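You operate a simulated robot arm through the tools that you are given. There is no shell and no other tool. Be economical: measure what you need, move in short steps, check, and stop when the job is done.

Carry out the task below with a simulated robot arm. There is one attempt and no reset: what you move stays moved.

TASK
Run the self-test on the dark box, then put it back on mains.
Fine: OUT 1 and OUT 2 off before the knob turns to TEST; hold TEST till OK is green; both on again last.

It is judged by the outcome, as a careful person would: the job done as asked, and still so three seconds after it is handed in. It fails if anything else is knocked over, pushed out of place, dropped, spilled or broken.

THE ROBOT
A 6-joint arm with a fingered hand on a trunk, on a base that drives. Base frame: it is fixed to the floor where the robot stands at the start and does not move with it; the origin is under the middle of the robot, x ahead of it, y to its left, z up. Units: m, rad, N and s.
With the tool pointing down near the work surface it reaches from about 0.16 to 0.54 m from the robot's upright axis, wherever it stands. Its first joint turns from -2.897 to 2.897 rad. Places, roughly: left outlet switch [0.6, 0, 0.5]; middle outlet switch [0.5, -0.1, 0.5]; right outlet switch [0.4, -0.2, 0.5]; source knob [0.5, -0.2, 0.7]; test key [0.6, 0, 0.6]. Payload 3.1 kg.
The tool frame sits at the grasp point between the pads (the TCP): z along the fingers, y along the line on which they close. The tips reach 0.022 m beyond it. The gripper opens to 0.132 m. The gripper's body begins 0.06 m behind the TCP. The gripper is a hand of 4 fingers: y runs from the thumb to the fingers, the wrist lies at [0, 0, -0.218] in the tool frame, and closing takes about 1.5 s.
Orientation is that of the tool frame in the base frame, as a unit quaternion [w, x, y, z]. With the fingers straight down and closing along the base's y, the tool's x points along the base's -x, its y along +y and its z along -z.

THE INTERFACE
- The arm moves only by the tool arm_command. Its argument "commands" is a list of rows, each an object of numbers (a shift or turn left out is 0, a gripper value left out holds the last): "dx", "dy", "dz": the shift along the tool's x, y, z in m; "wx", "wy", "wz": the turn, a rotation vector about the tool's x, y, z in rad; "claw": the opening, from 0 (shut) to 1 (fully open). In form: [{"dx": .., "dy": .., "dz": .., "wx": .., "wy": .., "wz": .., "claw": ..}, ...]. A call has 1 to 8 rows; each row is the pose to reach, as a shift and turn from the pose commanded when the call began, along the tool's axes at that moment. Rows are played at 5 a second. More than 0.05 m and 0.15 rad between two rows, or a gripper value outside its range, and nothing of the call is played. A pose out of reach is approached as far as the arm can. The call stops where the force on the tool passes 40 N (or 10 N more than at its start, if that is more) or the arm is blocked; 0.2 s more then pass. Each finger travels about 0.153 m/s and halts on what it meets, pressing with about 21 N; the grip force reading is that of the motor and also rises with nothing between the fingers. The clock runs only during rows and for 0.2 s after the last one: add rows that repeat a pose to give the fingers time. The reply holds the time, the measured pose of the TCP, the force on the tool along the base axes, the opening and the grip force, in the units named above and with some noise, with the torque about the TCP (base axes, N m) and any sound that the robot's microphone picked up, and new pictures: "show" is both (left out), scene, wrist or none.
- Cameras (640 x 400 px; columns grow to the right, rows downward): "scene" is now at [-0.007, 0.1246, 1.3255]; the picture's right is [-0.53, -0.85, 0.00], its down [-0.68, 0.43, -0.59] and it looks along [0.50, -0.31, -0.81] (base axes); focal length 247 px, centre (320, 200). "wrist" rides on the gripper at [0.053, -0.053, -0.084] in the tool frame; the picture's right is [0.71, 0.71, 0.00], its down [-0.53, 0.53, -0.67] and it looks along [-0.47, 0.47, 0.74] (tool axes); focal length 247 px, centre (320, 200). There is no depth. A picture from a camera that has moved, and an enlarged one, comes with that camera's place and axes in the base frame and with its lens. The place of the scene camera against the robot may be out by one fixed shift of up to 0.025 m in any direction.
- slide_trunk(by): slides the trunk up (or, below 0, down) by that many m; the arm and the scene camera ride with it, the base frame stays. It gives what a move gives, with no picture.
- base_move(legs): drives the robot by 1 to 6 legs, each [ahead, left, turn to the left] in m, m and rad, along the robot's own axes; the way and the turn of a leg run together, so that a leg with both is an arc; at most 1.5 m and 3.142 rad a leg. The arm and the cameras ride along, it lands a little off, and it stops where it bumps. It gives what a move gives, and a new picture of the scene camera.
- hand_shape(shape): the hand has 4 fingers and takes this shape, open, in about a second: jaw (thumb against the fingers, like two jaws); tri (thumb and two fingers); tip (a fingertip pinch); poke (one finger out to press); point (the index stretched); flat (the hand flat); cup (the hand cupped); fist (a fist). The gripper value then closes the fingers along that shape, each until it touches; the sizes above hold for jaw. It gives what a move gives, with no picture.
- pan_tilt(pan, tilt): turns the head with the scene camera to pan (to the left, within 2.705 rad either way) and tilt (down, from -0.506 to 1.204), counted from straight ahead of the robot. It gives what a move gives, and a new picture of the scene camera.
- close_up(camera, box): a new picture of the part [left, top, right, bottom] of that camera's present view, enlarged. The clock stands still meanwhile.
- hand_in(): hands the job in; it is judged then, once.

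Work in short steps. Places have to be worked out from the pictures, the camera data and where the tool is seen: move nearer, look again, correct. Check each grasp and each placing, and mend what went wrong. You have 120 turns and 260 pictures in all, those below and enlarged ones among them. Open the gripper and draw the arm clear of the work before you hand the job in, unless the task says otherwise; then end with one line.

The tools are called after "Call:" as name(argument=value, ...) on one line, values as JSON. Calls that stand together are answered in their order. arm_command: Moves the arm, as the interface text tells. Its arguments: {"type":"object","properties":{"commands":{"type":"array","items":{"type":"object","properties":{"dx":{"type":"number"},"dy":{"type":"number"},"dz":{"type":"number"},"wx":{"type":"number"},"wy":{"type":"number"},"wz":{"type":"number"},"claw":{"type":"number"}}}},"show":{"type":"string","enum":["both","scene","wrist","none"]}},"required":["commands"]} The other tools are called the same way: slide_trunk (by) slides the trunk up or down; hand_shape (shape) gives the hand a shape; base_move (legs) drives the base; pan_tilt (pan, tilt) turns the head that bears the scene camera; close_up (camera, box) takes an enlarged picture of a part of a camera's view; hand_in () hands the job in.

At the start:

```text
time_s: 0.0
tool_pos: [0.4588, 0.0212, 0.8712]
ee_rot: [0.0, 0.001, 1.0, 0.0]
wrist_force: [0.2, -0.5, -0.2]
wrist_torque: [-0.01, -0.01, 0.03]
opening: 0.132
finger_force: 0.0
shape: jaw
trunk travel left (down, up): [-0.025, 0.361]
robot x, y, heading: [-0.0013, 0.0007, 0.0]
head pan, tilt: [-0.564, 0.942]
```

scene: 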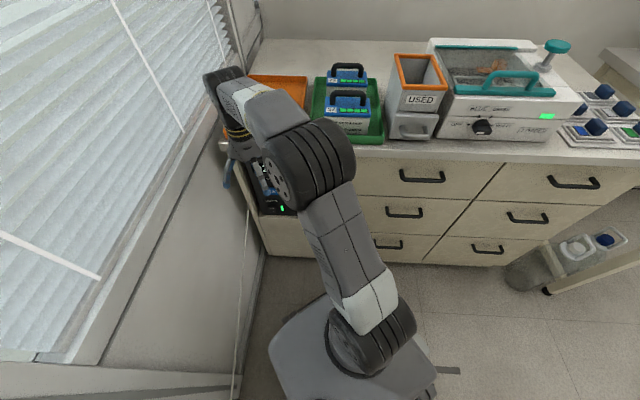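
wrist: 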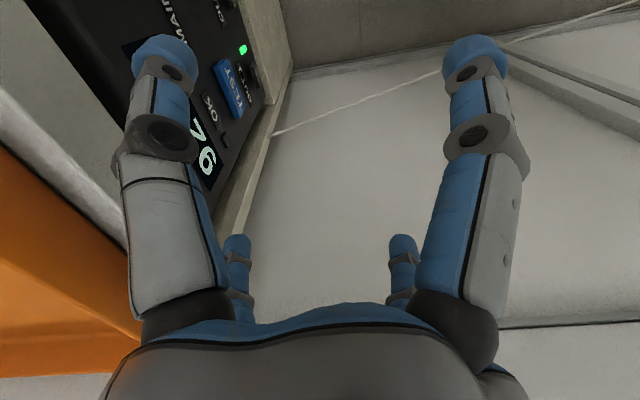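

The dark box seems to sit under the arm's hand, on the front of the bench. I enlarge both views to read its panel.

Call:
close_up(camera="scene", box=[200, 100, 360, 240])

Call:
close_up(camera="wrist", box=[40, 0, 320, 220])

```text
2.86 times, centred on (280, 170) of scene
camera zoom: at [-0.007, 0.1246, 1.3255], right [-0.53, -0.85, 0.0], down [-0.68, 0.43, -0.59], along [0.5, -0.31, -0.81], focal length 706 px, centre (434, 286)
```

zoom: 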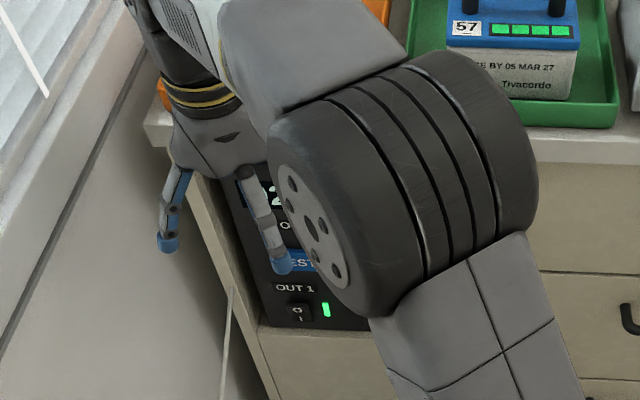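

```text
1.82 times, centred on (180, 110) of wrist
camera zoom: at [0.4034, -0.0328, 0.956], right [-0.71, 0.71, 0.0], down [0.53, 0.53, 0.67], along [0.47, 0.47, -0.74], focal length 449 px, centre (574, 364)
```

zoom: 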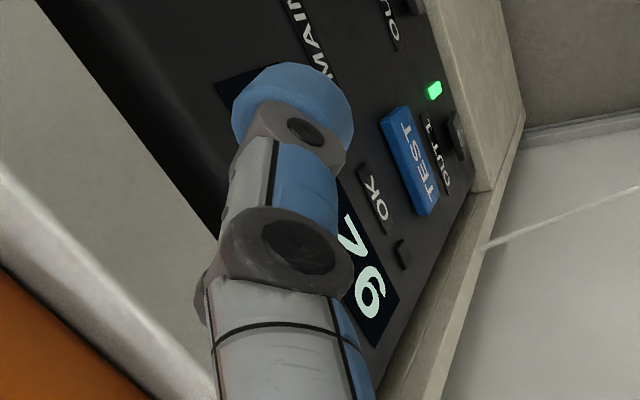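

The panel is a vertical face at the bench's end, angled to the robot and hidden by the arm. I look around to see what free floor there is before driving back.

Call:
pan_tilt(pan=1.6, tilt=0.7)

Call:
pan_tilt(pan=2.7, tilt=0.7)

Call:
pan_tilt(pan=0.0, tilt=0.8)

```text
time_s: 2.0
tool_pos: [0.4572, 0.0218, 0.8723]
ee_rot: [0.0, -0.001, 1.0, 0.0]
wrist_force: [-0.7, 0.3, 0.0]
wrist_torque: [0.02, -0.01, 0.03]
opening: 0.1321
finger_force: 0.2
shape: jaw
trunk travel left (down, up): [-0.025, 0.361]
robot x, y, heading: [-0.002, 0.0009, -0.002]
head pan, tilt: [1.6, 0.7]
camera scene: at [-0.0713, 0.2486, 1.3448], right [1.0, 0.03, 0.0], down [0.02, -0.64, -0.76], along [-0.02, 0.76, -0.64], focal length 247 px, centre (320, 200)
```

scene: 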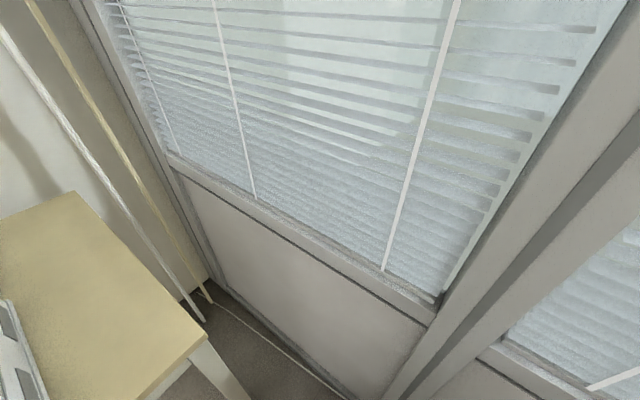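

```text
time_s: 3.4
tool_pos: [0.458, 0.0208, 0.8727]
ee_rot: [0.001, 0.0, 1.0, 0.0]
wrist_force: [0.6, -0.7, 0.2]
wrist_torque: [0.0, 0.02, 0.01]
opening: 0.132
finger_force: 0.1
shape: jaw
trunk travel left (down, up): [-0.025, 0.361]
robot x, y, heading: [0.0008, 0.0001, -0.001]
head pan, tilt: [2.7, 0.7]
camera scene: at [-0.1456, 0.2, 1.3448], right [0.43, 0.9, 0.0], down [0.58, -0.28, -0.77], along [-0.69, 0.33, -0.64], focal length 247 px, centre (320, 200)
```

scene: 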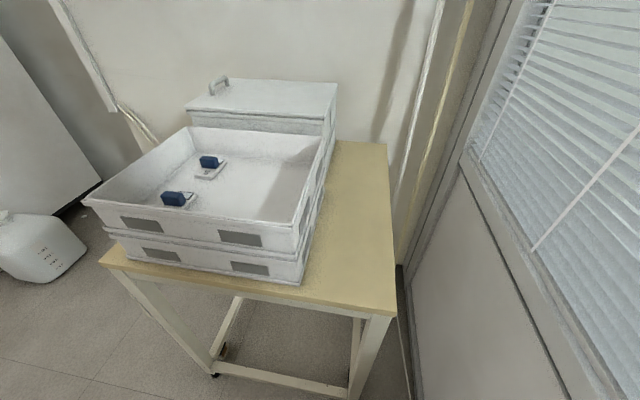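

```text
time_s: 5.8
tool_pos: [0.4575, 0.0218, 0.8728]
ee_rot: [0.0, 0.0, 1.0, 0.0]
wrist_force: [0.4, -0.5, 0.1]
wrist_torque: [-0.01, -0.01, -0.04]
opening: 0.1318
finger_force: 0.0
shape: jaw
trunk travel left (down, up): [-0.025, 0.361]
robot x, y, heading: [-0.0015, -0.0013, 0.002]
head pan, tilt: [0.0, 0.799]
camera scene: at [0.0119, 0.1637, 1.3366], right [0.0, -1.0, 0.0], down [-0.72, 0.0, -0.7], along [0.7, 0.0, -0.72], focal length 247 px, centre (320, 200)
```

scene: 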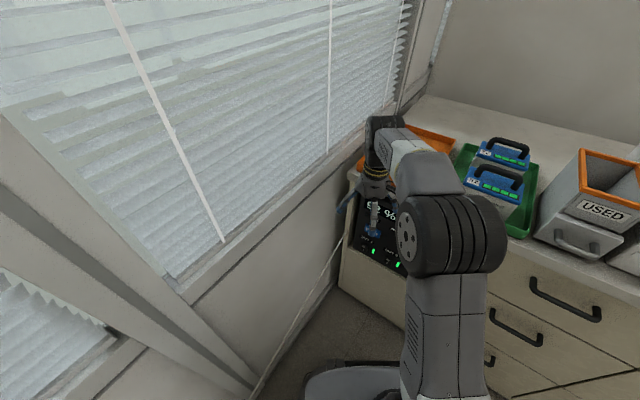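

The floor behind is free for about 0.2 m or more and the wall runs parallel to the panel's normal. I back off about 0.12 m along that normal so the hand can be turned level in front of the panel.

Call:
base_move(legs=[[-0.1, 0.06, 0]])

Call:
arm_command(commands=[{"wy": -0.15}, {"wy": -0.3}, {"wy": -0.45}, {"wy": -0.6}, {"wy": -0.75}, {"wy": -0.9}, {"wy": -1.05}, {"wy": -1.2}])

```text
time_s: 7.0
tool_pos: [0.3568, 0.0834, 0.872]
ee_rot: [0.0, 0.001, 1.0, 0.0]
wrist_force: [0.6, -0.8, 0.7]
wrist_torque: [0.03, -0.03, 0.0]
opening: 0.1318
finger_force: 0.0
shape: jaw
trunk travel left (down, up): [-0.025, 0.361]
robot x, y, heading: [-0.0988, 0.0592, -0.004]
head pan, tilt: [0.0, 0.799]
camera scene: at [-0.0888, 0.2259, 1.3365], right [0.0, -1.0, 0.0], down [-0.72, 0.0, -0.7], along [0.7, 0.0, -0.72], focal length 247 px, centre (320, 200)
```

scene: 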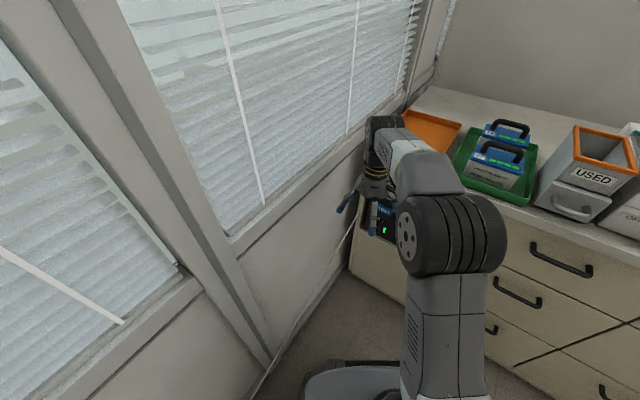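

```text
time_s: 8.8
tool_pos: [0.3572, 0.0825, 0.8724]
ee_rot: [0.565, 0.0, 0.825, -0.001]
wrist_force: [0.5, -0.1, -0.1]
wrist_torque: [0.04, 0.01, 0.03]
opening: 0.1318
finger_force: 0.1
shape: jaw
out of reach, approached as far as the arm can: row 6
trunk travel left (down, up): [-0.025, 0.361]
robot x, y, heading: [-0.1017, 0.0605, -0.0]
head pan, tilt: [0.0, 0.799]
camera scene: at [-0.0877, 0.2255, 1.3365], right [0.0, -1.0, 0.0], down [-0.72, 0.0, -0.7], along [0.7, 0.0, -0.72], focal length 247 px, centre (320, 200)
camera wrist: at [0.2586, 0.0286, 0.8533], right [-0.25, 0.71, -0.66], down [-0.43, 0.53, 0.73], along [0.87, 0.47, 0.17], focal length 247 px, centre (320, 200)
```

scene: 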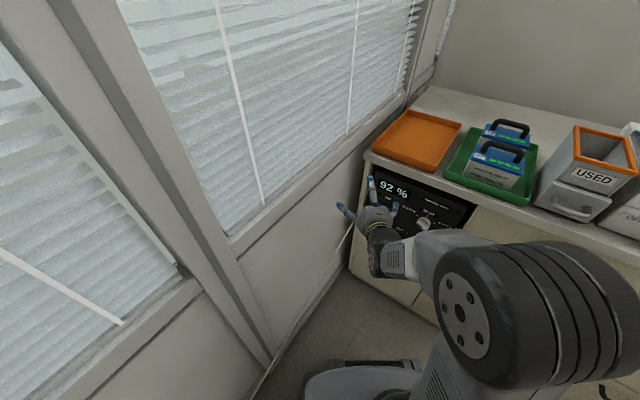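
wrist: 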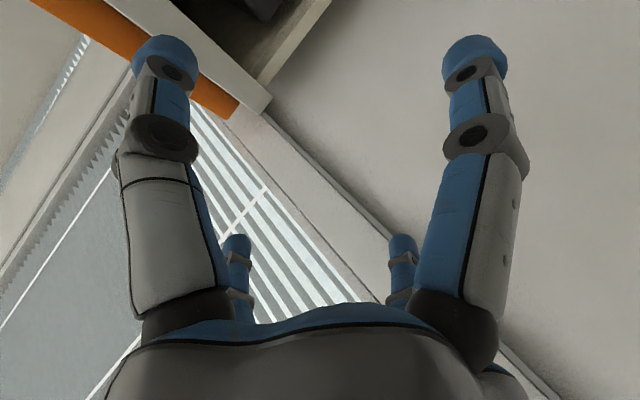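

The hand clears the view partly now. I zoom on the panel.

Call:
close_up(camera="scene", box=[340, 140, 500, 240])

Call:
arm_command(commands=[{"wy": -0.13}, {"wy": -0.26}, {"wy": -0.37}], show="none")

Call:
arm_command(commands=[{"wx": 0.14}, {"wx": 0.28}, {"wx": 0.42}, {"wx": 0.56}])

```text
4.00 times, centred on (420, 190) of scene
camera zoom: at [-0.0877, 0.2255, 1.3365], right [0.0, -1.0, 0.0], down [-0.72, 0.0, -0.7], along [0.7, 0.0, -0.72], focal length 988 px, centre (-80, 240)
```

zoom: 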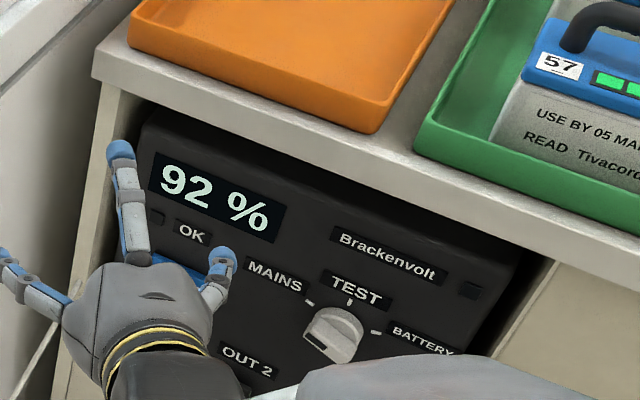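

```text
time_s: 9.6
tool_pos: [0.3579, 0.0827, 0.8721]
ee_rot: [0.707, 0.0, 0.707, 0.0]
wrist_force: [-0.2, 0.4, 0.2]
wrist_torque: [0.0, 0.01, -0.02]
opening: 0.1319
finger_force: 0.0
shape: jaw
trunk travel left (down, up): [-0.025, 0.361]
robot x, y, heading: [-0.1036, 0.0613, 0.003]
head pan, tilt: [0.0, 0.799]
```

```text
time_s: 10.6
tool_pos: [0.3576, 0.0815, 0.8716]
ee_rot: [0.679, 0.196, 0.68, -0.197]
wrist_force: [-0.2, 0.2, -0.2]
wrist_torque: [0.0, -0.01, 0.01]
opening: 0.1317
finger_force: 0.1
shape: jaw
trunk travel left (down, up): [-0.025, 0.361]
robot x, y, heading: [-0.0979, 0.0588, 0.0]
head pan, tilt: [0.0, 0.799]
camera scene: at [-0.0879, 0.2256, 1.3365], right [0.0, -1.0, 0.0], down [-0.72, 0.0, -0.7], along [0.7, 0.0, -0.72], focal length 247 px, centre (320, 200)
camera wrist: at [0.2569, 0.0812, 0.8189], right [0.38, 0.6, -0.71], down [-0.28, 0.8, 0.53], along [0.88, 0.0, 0.47], focal length 247 px, centre (320, 200)
```

scene: 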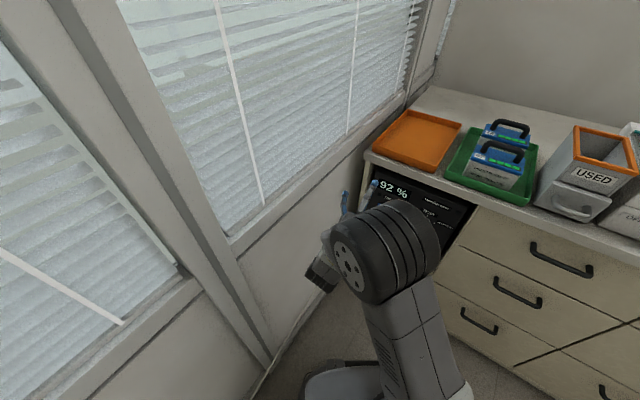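
wrist: 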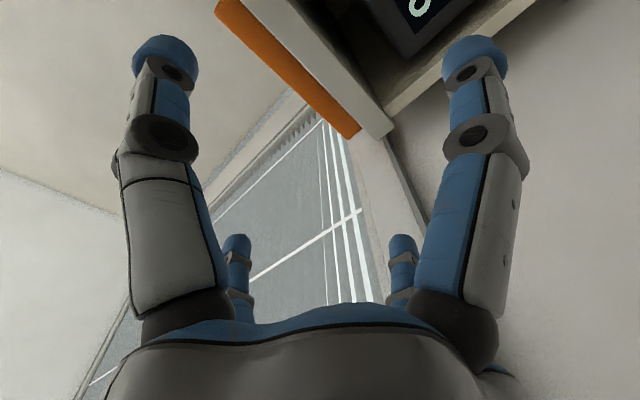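

The hand now faces along the panel's normal. I roll it so the wrist camera comes above the hand, looking down at the panel.

Call:
arm_command(commands=[{"wz": 0.15}, {"wz": 0.3}, {"wz": 0.45}, {"wz": 0.6}, {"wz": 0.75}, {"wz": 0.9}, {"wz": 1.05}, {"wz": 1.2}], show="none")

Call:
arm_command(commands=[{"wz": 0.15}, {"wz": 0.3}, {"wz": 0.45}, {"wz": 0.6}, {"wz": 0.75}, {"wz": 0.9}, {"wz": 1.05}, {"wz": 1.2}], show="both")

```text
time_s: 12.4
tool_pos: [0.3584, 0.0813, 0.8723]
ee_rot: [0.671, 0.546, 0.45, 0.223]
wrist_force: [-0.3, 0.4, -0.8]
wrist_torque: [-0.02, 0.0, 0.03]
opening: 0.132
finger_force: 0.1
shape: jaw
trunk travel left (down, up): [-0.025, 0.361]
robot x, y, heading: [-0.0969, 0.0632, 0.002]
head pan, tilt: [0.0, 0.799]
```

```text
time_s: 14.2
tool_pos: [0.3572, 0.082, 0.8725]
ee_rot: [0.428, 0.705, 0.064, 0.562]
wrist_force: [0.0, 0.4, 0.1]
wrist_torque: [0.04, 0.01, 0.0]
opening: 0.1318
finger_force: 0.0
shape: jaw
trunk travel left (down, up): [-0.025, 0.361]
robot x, y, heading: [-0.0979, 0.0645, 0.0]
head pan, tilt: [0.0, 0.799]
camera scene: at [-0.088, 0.2254, 1.3366], right [0.0, -1.0, 0.0], down [-0.72, 0.0, -0.7], along [0.7, 0.0, -0.72], focal length 247 px, centre (320, 200)
camera wrist: at [0.326, 0.1906, 0.876], right [-0.02, -0.04, 1.0], down [-0.96, -0.27, -0.03], along [0.27, -0.96, -0.03], focal length 247 px, centre (320, 200)
```

scene: 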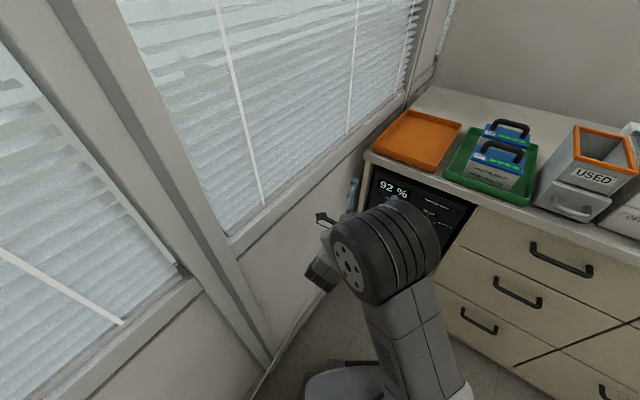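
wrist: 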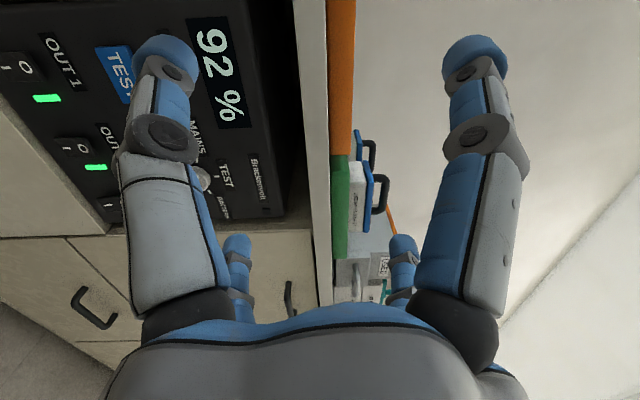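

The panel with three outlet switches is showing. I finish the roll so the camera looks from above left.

Call:
arm_command(commands=[{"wz": 0.15}, {"wz": 0.3}, {"wz": 0.45}, {"wz": 0.6}, {"wz": 0.74}], show="wrist")

Call:
hand_shape(shape="poke")

Call:
arm_command(commands=[{"dx": -0.04}, {"dx": -0.08}, {"dx": -0.1}])

```text
time_s: 15.4
tool_pos: [0.3576, 0.0827, 0.8726]
ee_rot: [0.195, 0.68, -0.196, 0.679]
wrist_force: [0.5, -0.1, 0.1]
wrist_torque: [-0.01, -0.02, 0.04]
opening: 0.1319
finger_force: 0.1
shape: jaw
trunk travel left (down, up): [-0.025, 0.361]
robot x, y, heading: [-0.1031, 0.0603, 0.0]
head pan, tilt: [0.0, 0.799]
camera wrist: at [0.3138, 0.1713, 0.9259], right [-0.38, -0.6, 0.71], down [-0.85, -0.09, -0.53], along [0.38, -0.8, -0.47], focal length 247 px, centre (320, 200)
```

wrist: 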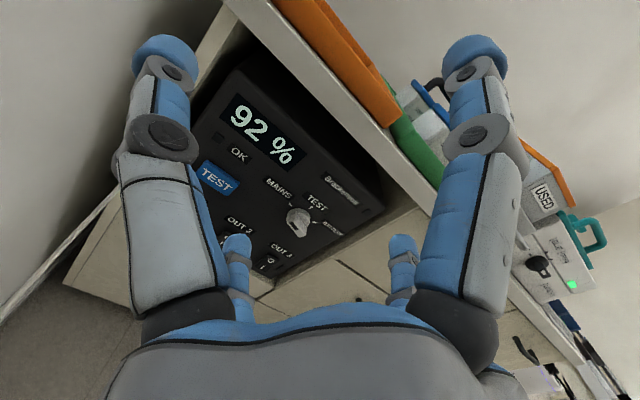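

```text
time_s: 16.3
tool_pos: [0.3572, 0.0814, 0.8732]
ee_rot: [0.196, 0.68, -0.194, 0.679]
wrist_force: [-0.2, -0.3, -0.2]
wrist_torque: [0.0, 0.01, -0.02]
opening: 0.0
finger_force: 0.1
shape: poke
trunk travel left (down, up): [-0.025, 0.361]
robot x, y, heading: [-0.1019, 0.0643, -0.005]
head pan, tilt: [0.0, 0.799]
```

```text
time_s: 17.1
tool_pos: [0.3573, 0.0821, 0.7723]
ee_rot: [0.197, 0.68, -0.195, 0.679]
wrist_force: [-0.3, 0.5, 0.4]
wrist_torque: [0.0, 0.01, -0.02]
opening: 0.0003
finger_force: 0.1
shape: poke
trunk travel left (down, up): [-0.025, 0.361]
robot x, y, heading: [-0.101, 0.0622, 0.0]
head pan, tilt: [0.0, 0.799]
camera scene: at [-0.0879, 0.2255, 1.3365], right [0.0, -1.0, 0.0], down [-0.72, 0.0, -0.7], along [0.7, 0.0, -0.72], focal length 247 px, centre (320, 200)
camera wrist: at [0.3141, 0.1711, 0.8252], right [-0.38, -0.6, 0.71], down [-0.85, -0.09, -0.53], along [0.38, -0.8, -0.47], focal length 247 px, centre (320, 200)
```

scene: 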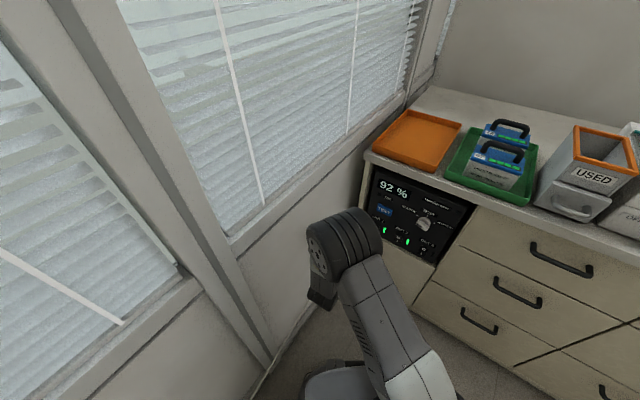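
wrist: 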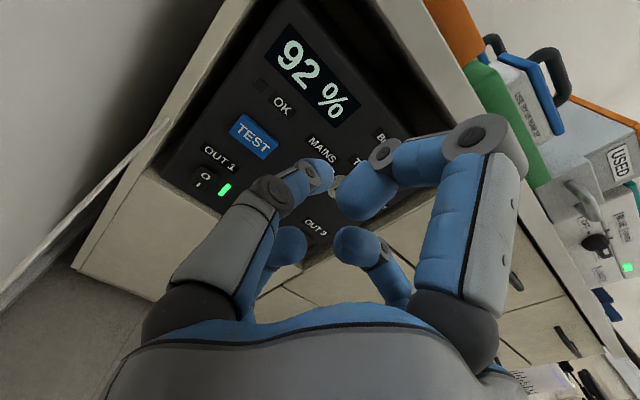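

The scene camera now sees the whole panel. I zoom both views to read it and the poke shape.

Call:
close_up(camera="scene", box=[350, 150, 478, 270])

Call:
close_up(camera="wrist", box=[160, 20, 460, 270])

```text
3.33 times, centred on (414, 210) of scene
camera zoom: at [-0.0879, 0.2255, 1.3365], right [0.0, -1.0, 0.0], down [-0.72, 0.0, -0.7], along [0.7, 0.0, -0.72], focal length 823 px, centre (7, 167)
```

zoom: 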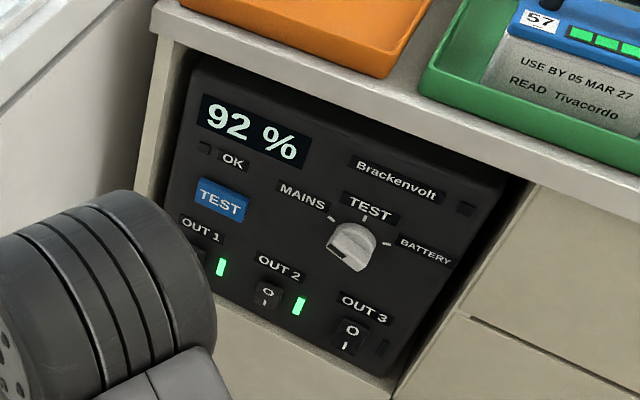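

```text
1.60 times, centred on (310, 145) of wrist
camera zoom: at [0.3141, 0.1711, 0.8252], right [-0.38, -0.6, 0.71], down [-0.85, -0.09, -0.53], along [0.38, -0.8, -0.47], focal length 395 px, centre (336, 288)
```

zoom: 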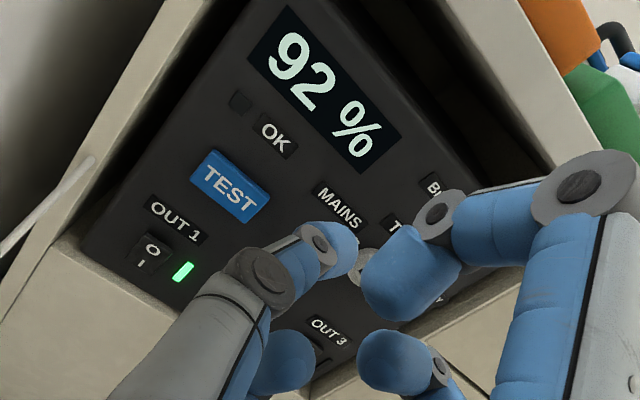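

The TEST key triangulates to about (0.56, -0.05, 0.64); the panel's inward normal is about (0.81, -0.58, 0), and OUT 1's rocker at about (0.57, -0.04, 0.51), with O at the top end. OUT 3 is off already. I lower the poking hand, still about 0.15 m short of the panel.

Call:
arm_command(commands=[{"dx": -0.04, "wx": -0.03}, {"dx": -0.08, "wx": -0.06}, {"dx": -0.12, "dy": -0.01, "wx": -0.06}, {"dx": -0.16, "dy": -0.015, "wx": -0.06}, {"dx": -0.2, "dy": -0.02, "wx": -0.06}, {"dx": -0.23, "dy": -0.02, "wx": -0.06}])

```text
time_s: 18.5
tool_pos: [0.3685, 0.098, 0.541]
ee_rot: [0.218, 0.674, -0.216, 0.672]
wrist_force: [-0.2, 0.4, 0.4]
wrist_torque: [0.02, -0.07, 0.01]
opening: 0.0
finger_force: 0.1
shape: poke
trunk travel left (down, up): [-0.025, 0.361]
robot x, y, heading: [-0.0992, 0.0656, 0.001]
head pan, tilt: [0.0, 0.799]
camera scene: at [-0.0879, 0.2255, 1.3365], right [0.0, -1.0, 0.0], down [-0.72, 0.0, -0.7], along [0.7, 0.0, -0.72], focal length 247 px, centre (320, 200)
camera wrist: at [0.3305, 0.1893, 0.5945], right [-0.41, -0.57, 0.71], down [-0.85, -0.04, -0.52], along [0.33, -0.82, -0.47], focal length 247 px, centre (320, 200)
```

scene: 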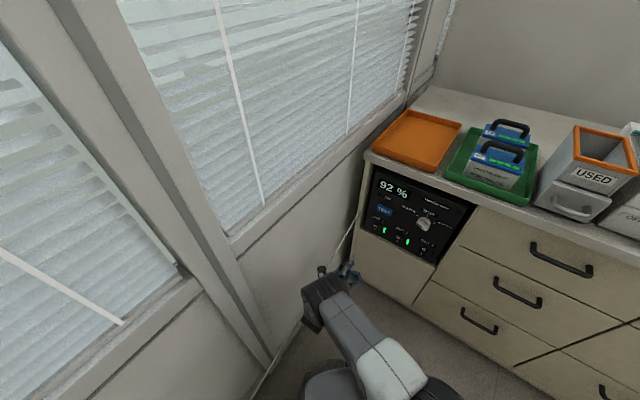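
wrist: 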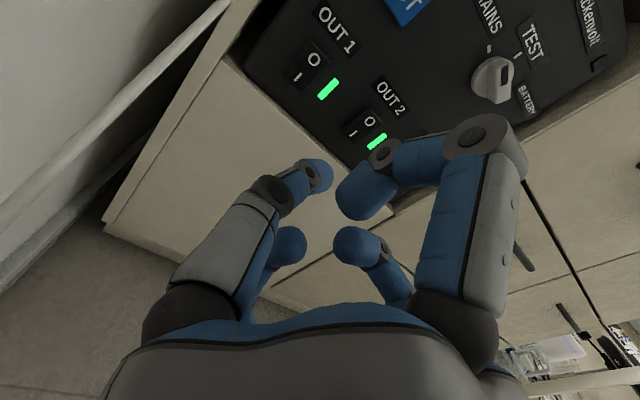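

The arm is clear of the scene view and the hand faces the panel. I zoom to measure the switches and see the knob's state.

Call:
close_up(camera="wrist", box=[240, 0, 560, 200])

Call:
close_up(camera="scene", box=[355, 165, 467, 265])

```text
2.00 times, centred on (400, 100) of wrist
camera zoom: at [0.3305, 0.1893, 0.5945], right [-0.41, -0.57, 0.71], down [-0.85, -0.04, -0.52], along [0.33, -0.82, -0.47], focal length 494 px, centre (160, 400)
```

zoom: 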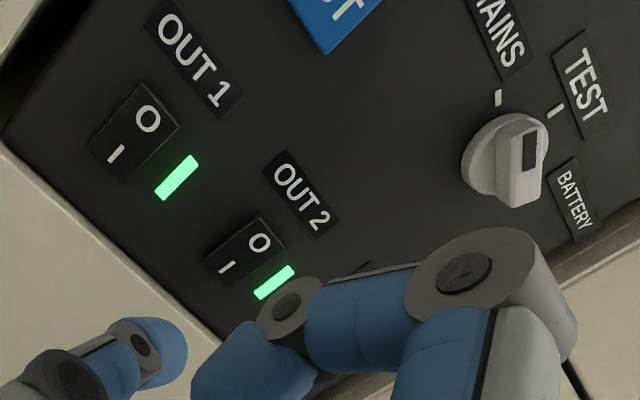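

```text
4.00 times, centred on (411, 215) of scene
camera zoom: at [-0.0879, 0.2255, 1.3365], right [0.0, -1.0, 0.0], down [-0.72, 0.0, -0.7], along [0.7, 0.0, -0.72], focal length 988 px, centre (-44, 140)
```

zoom: 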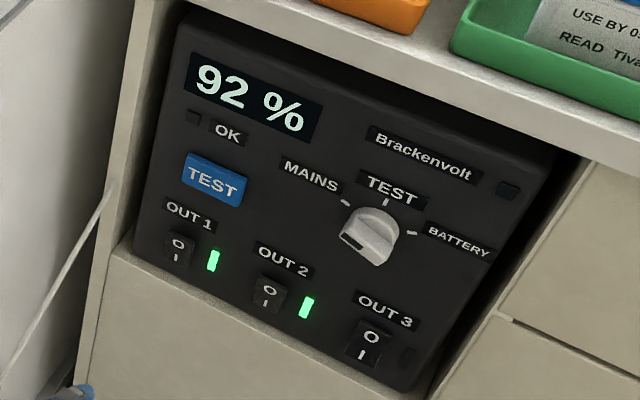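

Two wrist views agree: OUT 1 rocker at (0.552, -0.019, 0.533), OUT 2 at (0.496, -0.098, 0.533), TEST key near (0.544, -0.030, 0.650), knob near (0.458, -0.150, 0.672). I approach OUT 1's O end, stopping about 6 cm short.

Call:
arm_command(commands=[{"dz": 0.04, "dx": 0.005, "dy": -0.005}, {"dz": 0.08, "dx": 0.005, "dy": -0.012}, {"dz": 0.11, "dx": 0.005, "dy": -0.012}, {"dz": 0.13, "dx": 0.005, "dy": -0.012}, {"dz": 0.13, "dx": 0.005, "dy": -0.012}])

Call:
close_up(camera="wrist", box=[220, 80, 420, 205])

Call:
close_up(camera="scene", box=[340, 175, 452, 275])

```text
time_s: 19.7
tool_pos: [0.482, 0.0307, 0.5479]
ee_rot: [0.218, 0.674, -0.215, 0.672]
wrist_force: [0.4, -0.4, 0.0]
wrist_torque: [-0.02, -0.04, -0.01]
opening: 0.0
finger_force: 0.0
shape: poke
trunk travel left (down, up): [-0.025, 0.361]
robot x, y, heading: [-0.0998, 0.0588, -0.001]
head pan, tilt: [0.0, 0.799]
camera scene: at [-0.0879, 0.2254, 1.3366], right [0.0, -1.0, 0.0], down [-0.72, 0.0, -0.7], along [0.7, 0.0, -0.72], focal length 247 px, centre (320, 200)
camera wrist: at [0.443, 0.1229, 0.601], right [-0.41, -0.57, 0.71], down [-0.85, -0.04, -0.52], along [0.33, -0.82, -0.47], focal length 247 px, centre (320, 200)
```

scene: 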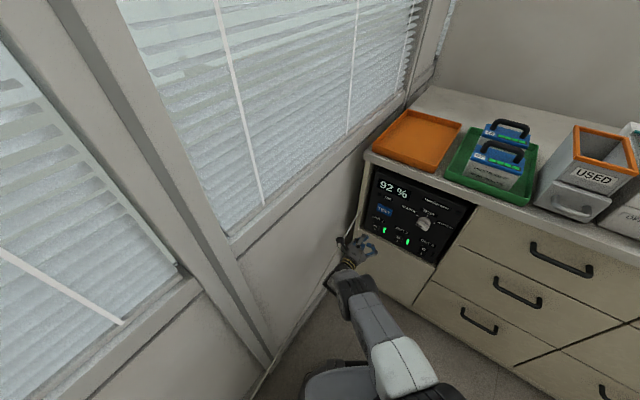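
wrist: 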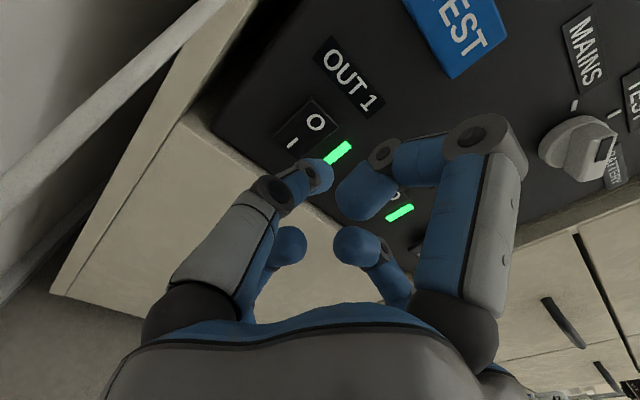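

```text
3.20 times, centred on (320, 142) of wrist
camera zoom: at [0.443, 0.1229, 0.601], right [-0.41, -0.57, 0.71], down [-0.85, -0.04, -0.52], along [0.33, -0.82, -0.47], focal length 790 px, centre (320, 384)
```

zoom: 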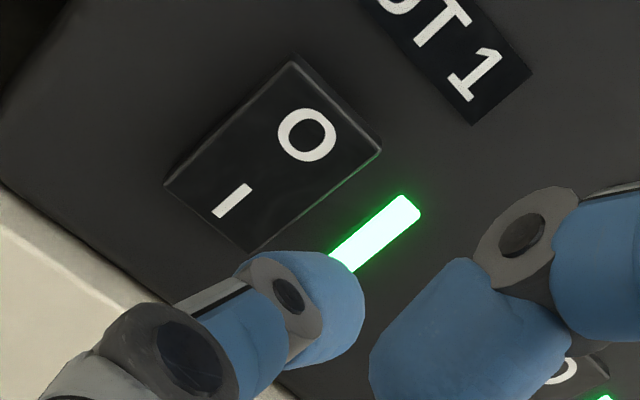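

```text
4.00 times, centred on (396, 225) of scene
camera zoom: at [-0.0879, 0.2254, 1.3366], right [0.0, -1.0, 0.0], down [-0.72, 0.0, -0.7], along [0.7, 0.0, -0.72], focal length 988 px, centre (16, 100)
```

zoom: 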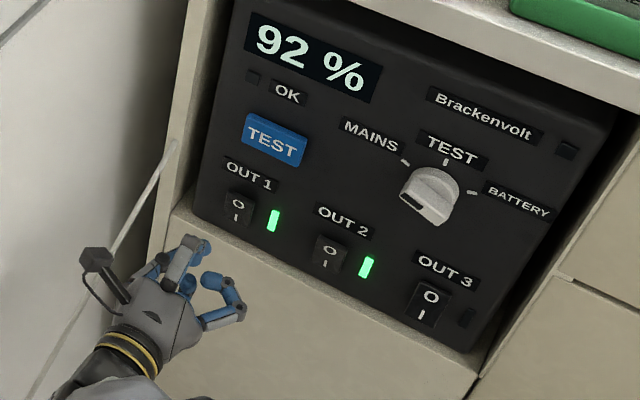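

The tip's path meets the panel right at OUT 1's "O" end (2–3 mm right of it). I correct slightly and push in small steps.

Call:
arm_command(commands=[{"dz": 0.03, "dy": -0.003, "dx": -0.001}, {"dz": 0.048, "dy": -0.003, "dx": -0.001}, {"dz": 0.053, "dy": -0.003, "dx": -0.001}, {"dz": 0.057, "dy": -0.003, "dx": -0.001}, {"dz": 0.061, "dy": -0.003, "dx": -0.001}])

Call:
close_up(camera="scene", box=[340, 175, 452, 275])

```text
time_s: 20.9
tool_pos: [0.5164, 0.0034, 0.5529]
ee_rot: [0.215, 0.675, -0.214, 0.672]
wrist_force: [-0.3, -0.2, -0.3]
wrist_torque: [0.03, 0.01, 0.0]
opening: 0.0
finger_force: 0.0
shape: poke
out of reach, approached as far as the arm can: row 2, 3, 4, 5
trunk travel left (down, up): [-0.025, 0.361]
robot x, y, heading: [-0.0981, 0.063, -0.0]
head pan, tilt: [0.0, 0.799]
camera scene: at [-0.0879, 0.2254, 1.3366], right [0.0, -1.0, 0.0], down [-0.72, 0.0, -0.7], along [0.7, 0.0, -0.72], focal length 247 px, centre (320, 200)
camera wrist: at [0.4781, 0.0951, 0.6063], right [-0.41, -0.58, 0.71], down [-0.85, -0.04, -0.52], along [0.33, -0.82, -0.47], focal length 247 px, centre (320, 200)
```

scene: 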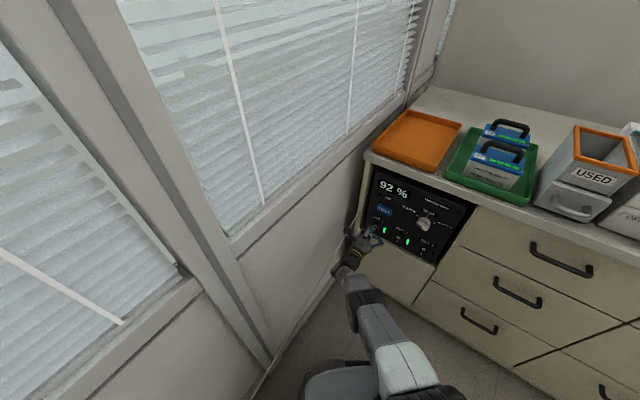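
wrist: 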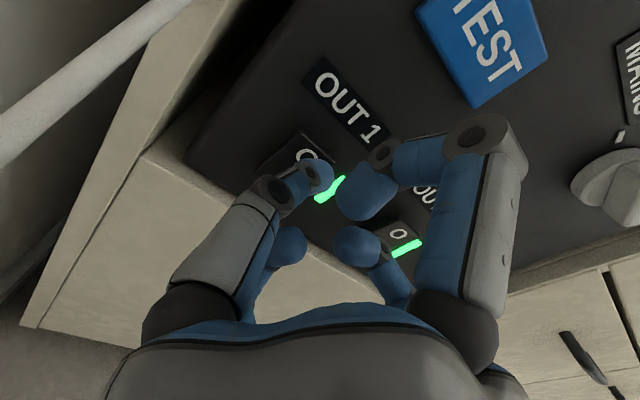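

```text
4.00 times, centred on (396, 225) of scene
camera zoom: at [-0.0879, 0.2254, 1.3366], right [0.0, -1.0, 0.0], down [-0.72, 0.0, -0.7], along [0.7, 0.0, -0.72], focal length 988 px, centre (16, 100)
```

zoom: 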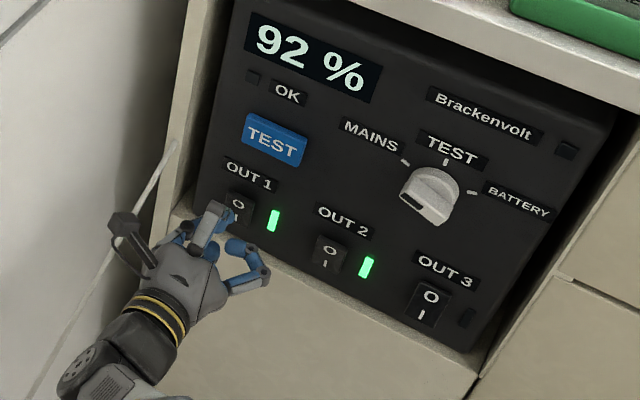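

The arm is at its reach limit a few cm short. I retract the hand and drive the base about 8 cm towards the panel.

Call:
arm_command(commands=[{"dz": -0.03}, {"dz": -0.07}, {"dz": -0.11}, {"dz": -0.13}], show="none")

Call:
base_move(legs=[[0.065, -0.046, 0]])

```text
time_s: 21.9
tool_pos: [0.4102, 0.0805, 0.553]
ee_rot: [0.217, 0.673, -0.215, 0.673]
wrist_force: [0.7, 0.4, -0.5]
wrist_torque: [-0.03, 0.01, -0.02]
opening: 0.0
finger_force: 0.1
shape: poke
trunk travel left (down, up): [-0.025, 0.361]
robot x, y, heading: [-0.0992, 0.0631, -0.002]
head pan, tilt: [0.0, 0.799]
```

```text
time_s: 23.0
tool_pos: [0.4762, 0.0332, 0.5524]
ee_rot: [0.217, 0.674, -0.215, 0.672]
wrist_force: [-0.6, 0.2, 0.4]
wrist_torque: [0.0, -0.01, 0.0]
opening: 0.0001
finger_force: 0.2
shape: poke
trunk travel left (down, up): [-0.025, 0.361]
robot x, y, heading: [-0.0335, 0.0149, 0.001]
head pan, tilt: [0.0, 0.799]
camera scene: at [-0.0231, 0.1785, 1.3366], right [0.0, -1.0, 0.0], down [-0.72, 0.0, -0.7], along [0.7, 0.0, -0.72], focal length 247 px, centre (320, 200)
```

scene: 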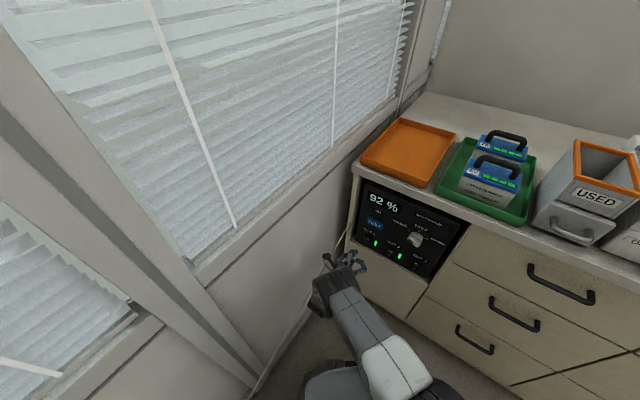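

TCP is now (0.476, 0.033, 0.552), tip about 7 cm from the panel. I align on OUT 1's O end and approach to about 2.5 cm, then check.

Call:
arm_command(commands=[{"dz": 0.03, "dy": -0.003, "dx": -0.005}, {"dz": 0.045, "dy": -0.003, "dx": -0.005}, {"dz": 0.045, "dy": -0.003, "dx": -0.005}], show="none")

Call:
close_up(camera="wrist", box=[220, 80, 420, 205])

```text
time_s: 23.8
tool_pos: [0.513, 0.0106, 0.5489]
ee_rot: [0.217, 0.674, -0.214, 0.673]
wrist_force: [0.8, -0.3, 0.5]
wrist_torque: [0.03, 0.01, 0.0]
opening: 0.0
finger_force: 0.1
shape: poke
trunk travel left (down, up): [-0.025, 0.361]
robot x, y, heading: [-0.0335, 0.0133, -0.001]
head pan, tilt: [0.0, 0.799]
```

```text
3.20 times, centred on (320, 142) of wrist
camera zoom: at [0.4753, 0.1019, 0.6006], right [-0.41, -0.57, 0.71], down [-0.85, -0.04, -0.52], along [0.33, -0.82, -0.47], focal length 790 px, centre (320, 384)
```

zoom: 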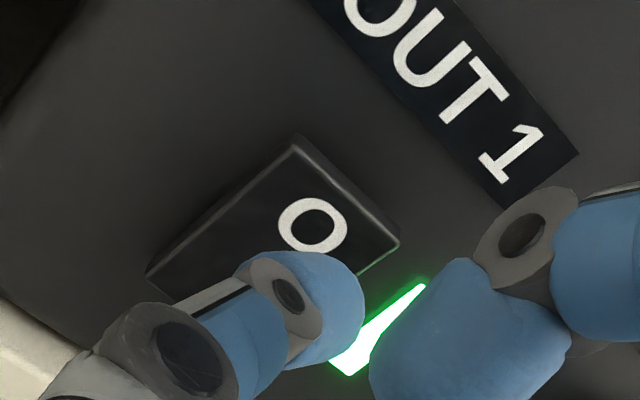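

Aim is on the O. I push in small steps until the rocker yields.

Call:
arm_command(commands=[{"dz": 0.012}, {"dz": 0.018}, {"dz": 0.022}, {"dz": 0.025}, {"dz": 0.028}, {"dz": 0.031}], show="wrist")

Call:
close_up(camera="scene", box=[340, 170, 468, 280])

```text
time_s: 25.2
tool_pos: [0.5389, -0.0072, 0.5466]
ee_rot: [0.216, 0.674, -0.215, 0.673]
wrist_force: [-0.2, -0.2, -0.1]
wrist_torque: [0.01, -0.01, -0.01]
opening: 0.0
finger_force: 0.0
shape: poke
trunk travel left (down, up): [-0.025, 0.361]
robot x, y, heading: [-0.0359, 0.0178, 0.004]
head pan, tilt: [0.0, 0.799]
camera wrist: at [0.5005, 0.084, 0.6006], right [-0.41, -0.57, 0.71], down [-0.85, -0.04, -0.52], along [0.33, -0.82, -0.47], focal length 247 px, centre (320, 200)
```

wrist: 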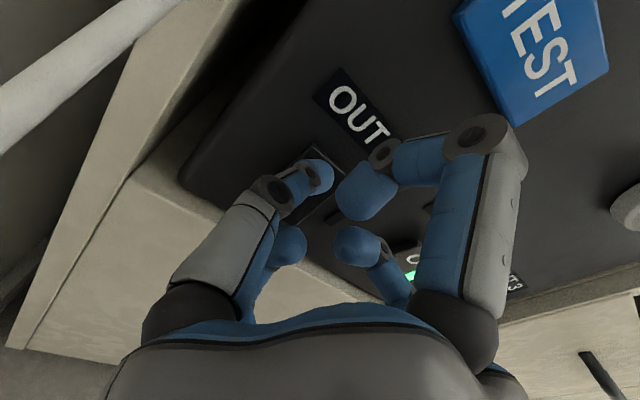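

```text
3.64 times, centred on (404, 225) of scene
camera zoom: at [-0.0236, 0.1788, 1.3366], right [0.0, -1.0, 0.0], down [-0.72, 0.0, -0.7], along [0.7, 0.0, -0.72], focal length 898 px, centre (14, 109)
```

zoom: 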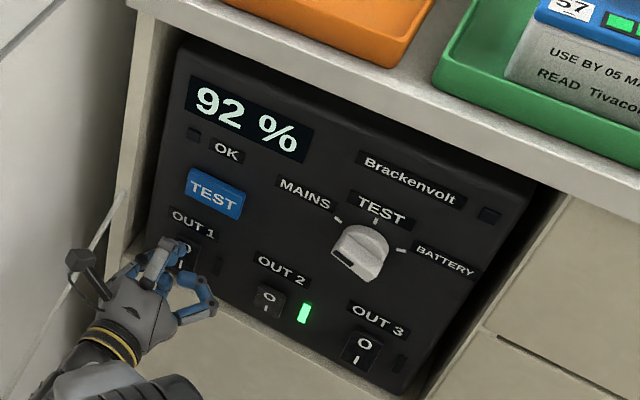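

OUT 1's lamp has gone dark. I retract 4 cm, slide 0.097 m right to OUT 2, and check the aim.

Call:
arm_command(commands=[{"dz": -0.02}, {"dz": -0.04}, {"dz": -0.04, "dy": 0.04}, {"dz": -0.04, "dy": 0.08}, {"dz": -0.035, "dy": 0.097}, {"dz": -0.03, "dy": 0.097}], show="none")

Call:
close_up(camera="wrist", box=[220, 80, 420, 205])

Call:
close_up(camera="scene", box=[340, 170, 468, 280])

```text
time_s: 26.6
tool_pos: [0.4567, -0.0669, 0.549]
ee_rot: [0.216, 0.674, -0.214, 0.673]
wrist_force: [0.2, 0.2, 0.0]
wrist_torque: [0.03, 0.01, -0.01]
opening: 0.0
finger_force: 0.1
shape: poke
trunk travel left (down, up): [-0.025, 0.361]
robot x, y, heading: [-0.0326, 0.0153, 0.002]
head pan, tilt: [0.0, 0.799]
```

```text
3.20 times, centred on (320, 142) of wrist
camera zoom: at [0.4186, 0.0237, 0.602], right [-0.41, -0.57, 0.71], down [-0.85, -0.04, -0.52], along [0.33, -0.82, -0.47], focal length 790 px, centre (320, 384)
```

zoom: 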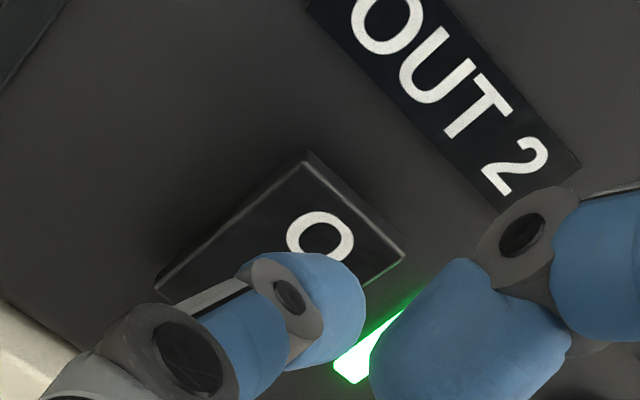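

```text
3.64 times, centred on (404, 225) of scene
camera zoom: at [-0.0236, 0.1788, 1.3366], right [0.0, -1.0, 0.0], down [-0.72, 0.0, -0.7], along [0.7, 0.0, -0.72], focal length 898 px, centre (14, 109)
```

zoom: 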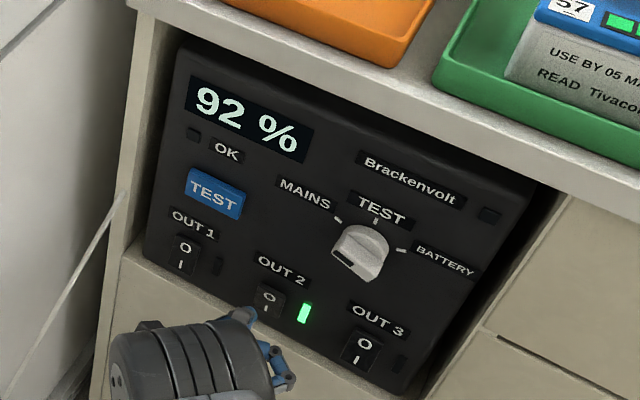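

OUT 1 is off and the tip is aimed at OUT 2's O just as it was for OUT 1. I press the same way.

Call:
arm_command(commands=[{"dz": 0.012}, {"dz": 0.018}, {"dz": 0.022}, {"dz": 0.025}, {"dz": 0.028}, {"dz": 0.031}], show="none")

Call:
close_up(camera="scene", box=[340, 170, 468, 280])

```text
time_s: 28.0
tool_pos: [0.4827, -0.0866, 0.5471]
ee_rot: [0.216, 0.674, -0.215, 0.673]
wrist_force: [0.2, 0.9, -0.4]
wrist_torque: [0.0, 0.01, 0.01]
opening: 0.0
finger_force: 0.1
shape: poke
trunk travel left (down, up): [-0.025, 0.361]
robot x, y, heading: [-0.0363, 0.0185, 0.001]
head pan, tilt: [0.0, 0.799]
```

```text
3.64 times, centred on (404, 225) of scene
camera zoom: at [-0.0237, 0.1788, 1.3366], right [0.0, -1.0, 0.0], down [-0.72, 0.0, -0.7], along [0.7, 0.0, -0.72], focal length 898 px, centre (14, 109)
```

zoom: 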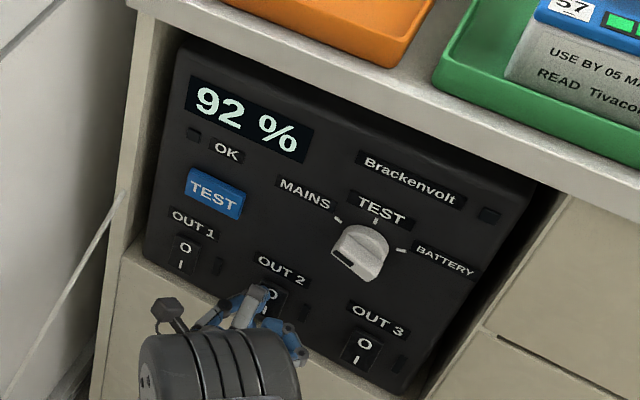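

OUT 2 is off too. I retract 10 cm, switch to a fingertip pinch and go in front of the knob to inspect it.

Call:
arm_command(commands=[{"dz": -0.04}, {"dz": -0.08}, {"dz": -0.12}, {"dz": -0.12, "dx": 0.04, "dy": 0.02}, {"dz": -0.12, "dx": 0.08, "dy": 0.04}, {"dz": -0.12, "dx": 0.12, "dy": 0.06}, {"dz": -0.12, "dx": 0.125, "dy": 0.066}], show="none")

Call:
hand_shape(shape="tip")

Call:
close_up(camera="wrist", box=[160, 0, 480, 200])

Call:
close_up(camera="scene", box=[380, 190, 476, 250])

```text
time_s: 29.6
tool_pos: [0.3473, -0.0706, 0.6739]
ee_rot: [0.217, 0.674, -0.216, 0.673]
wrist_force: [0.4, -0.7, 0.3]
wrist_torque: [-0.02, -0.02, 0.0]
opening: 0.0002
finger_force: 0.0
shape: poke
trunk travel left (down, up): [-0.025, 0.361]
robot x, y, heading: [-0.0326, 0.0113, 0.004]
head pan, tilt: [0.0, 0.799]
```

```text
time_s: 30.5
tool_pos: [0.3478, -0.0693, 0.673]
ee_rot: [0.217, 0.673, -0.216, 0.673]
wrist_force: [-0.6, -1.1, 0.0]
wrist_torque: [0.0, -0.01, 0.01]
opening: 0.1319
finger_force: 0.1
shape: tip
trunk travel left (down, up): [-0.025, 0.361]
robot x, y, heading: [-0.0378, 0.0156, -0.001]
head pan, tilt: [0.0, 0.799]
```

```text
2.00 times, centred on (320, 100) of wrist
camera zoom: at [0.3098, 0.0214, 0.7267], right [-0.41, -0.57, 0.71], down [-0.85, -0.04, -0.52], along [0.33, -0.82, -0.47], focal length 494 px, centre (320, 400)
```

zoom: 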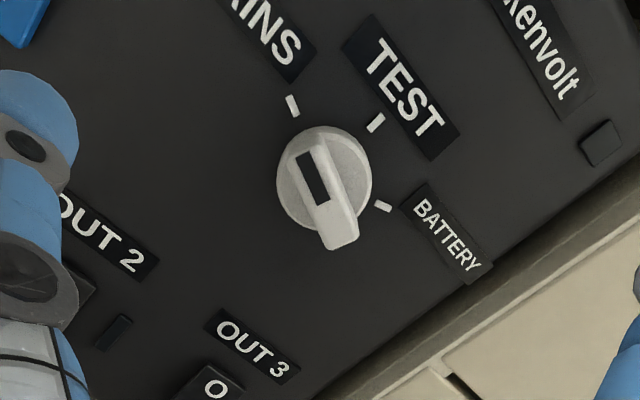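

```text
6.67 times, centred on (428, 220) of scene
camera zoom: at [-0.0237, 0.1788, 1.3366], right [0.0, -1.0, 0.0], down [-0.72, 0.0, -0.7], along [0.7, 0.0, -0.72], focal length 1647 px, centre (-400, 67)
```

zoom: 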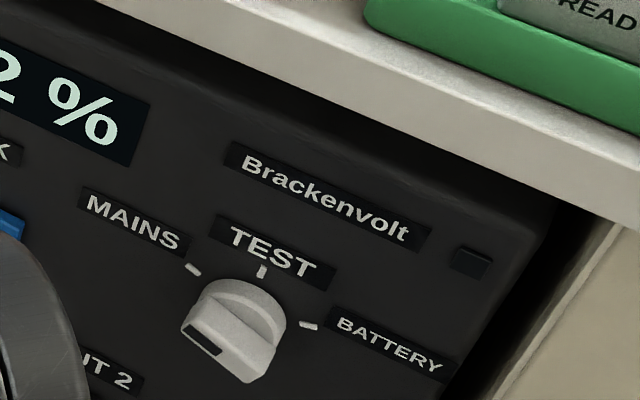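

The knob points at MAINS (about 65° left of TEST); its centre is within 4 mm of the tool axis. I centre, roll the hand −65° so the fingers close across the bar, and narrow the opening.

Call:
arm_command(commands=[{"dx": 0.004, "dy": -0.002, "wz": -0.14, "claw": 0.5}, {"dx": 0.004, "dy": -0.002, "wz": -0.28}, {"dx": 0.004, "dy": -0.002, "wz": -0.42}, {"dx": 0.004, "dy": -0.002, "wz": -0.56}, {"dx": 0.004, "dy": -0.002, "wz": -0.7}, {"dx": 0.004, "dy": -0.002, "wz": -0.85}, {"dx": 0.004, "dy": -0.002, "wz": -1.0}, {"dx": 0.004, "dy": -0.002, "wz": -1.134}])

```text
time_s: 32.3
tool_pos: [0.3489, -0.0683, 0.6767]
ee_rot: [0.545, 0.684, 0.18, 0.451]
wrist_force: [0.5, -0.8, 1.0]
wrist_torque: [-0.01, 0.01, -0.03]
opening: 0.0664
finger_force: 0.0
shape: tip
trunk travel left (down, up): [-0.025, 0.361]
robot x, y, heading: [-0.0344, 0.0164, -0.001]
head pan, tilt: [0.0, 0.799]
camera scene: at [-0.0237, 0.1788, 1.3366], right [0.0, -1.0, 0.0], down [-0.72, 0.0, -0.7], along [0.7, 0.0, -0.72], focal length 247 px, centre (320, 200)
camera wrist: at [0.3208, 0.0369, 0.6506], right [0.2, 0.28, 0.94], down [-0.95, -0.18, 0.26], along [0.24, -0.94, 0.23], focal length 247 px, centre (320, 200)
```

scene: 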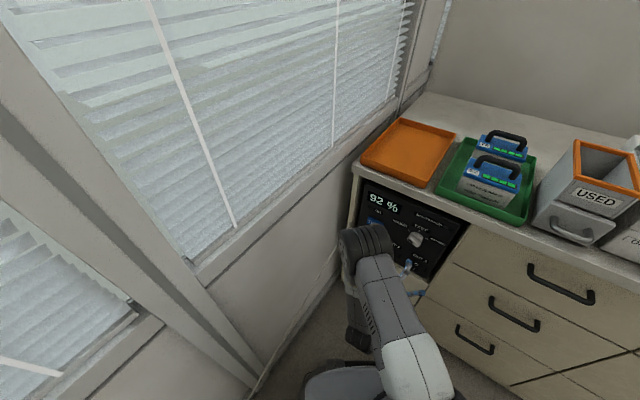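
wrist: 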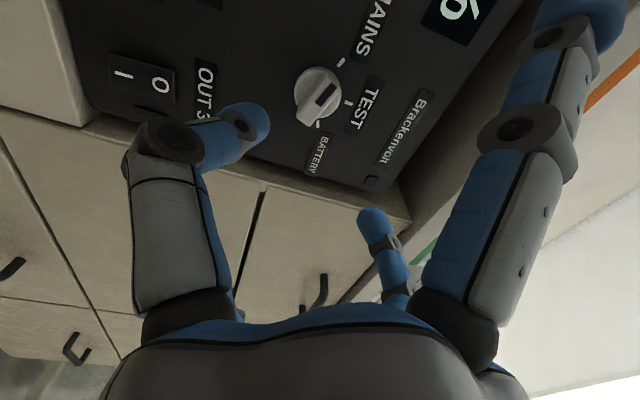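

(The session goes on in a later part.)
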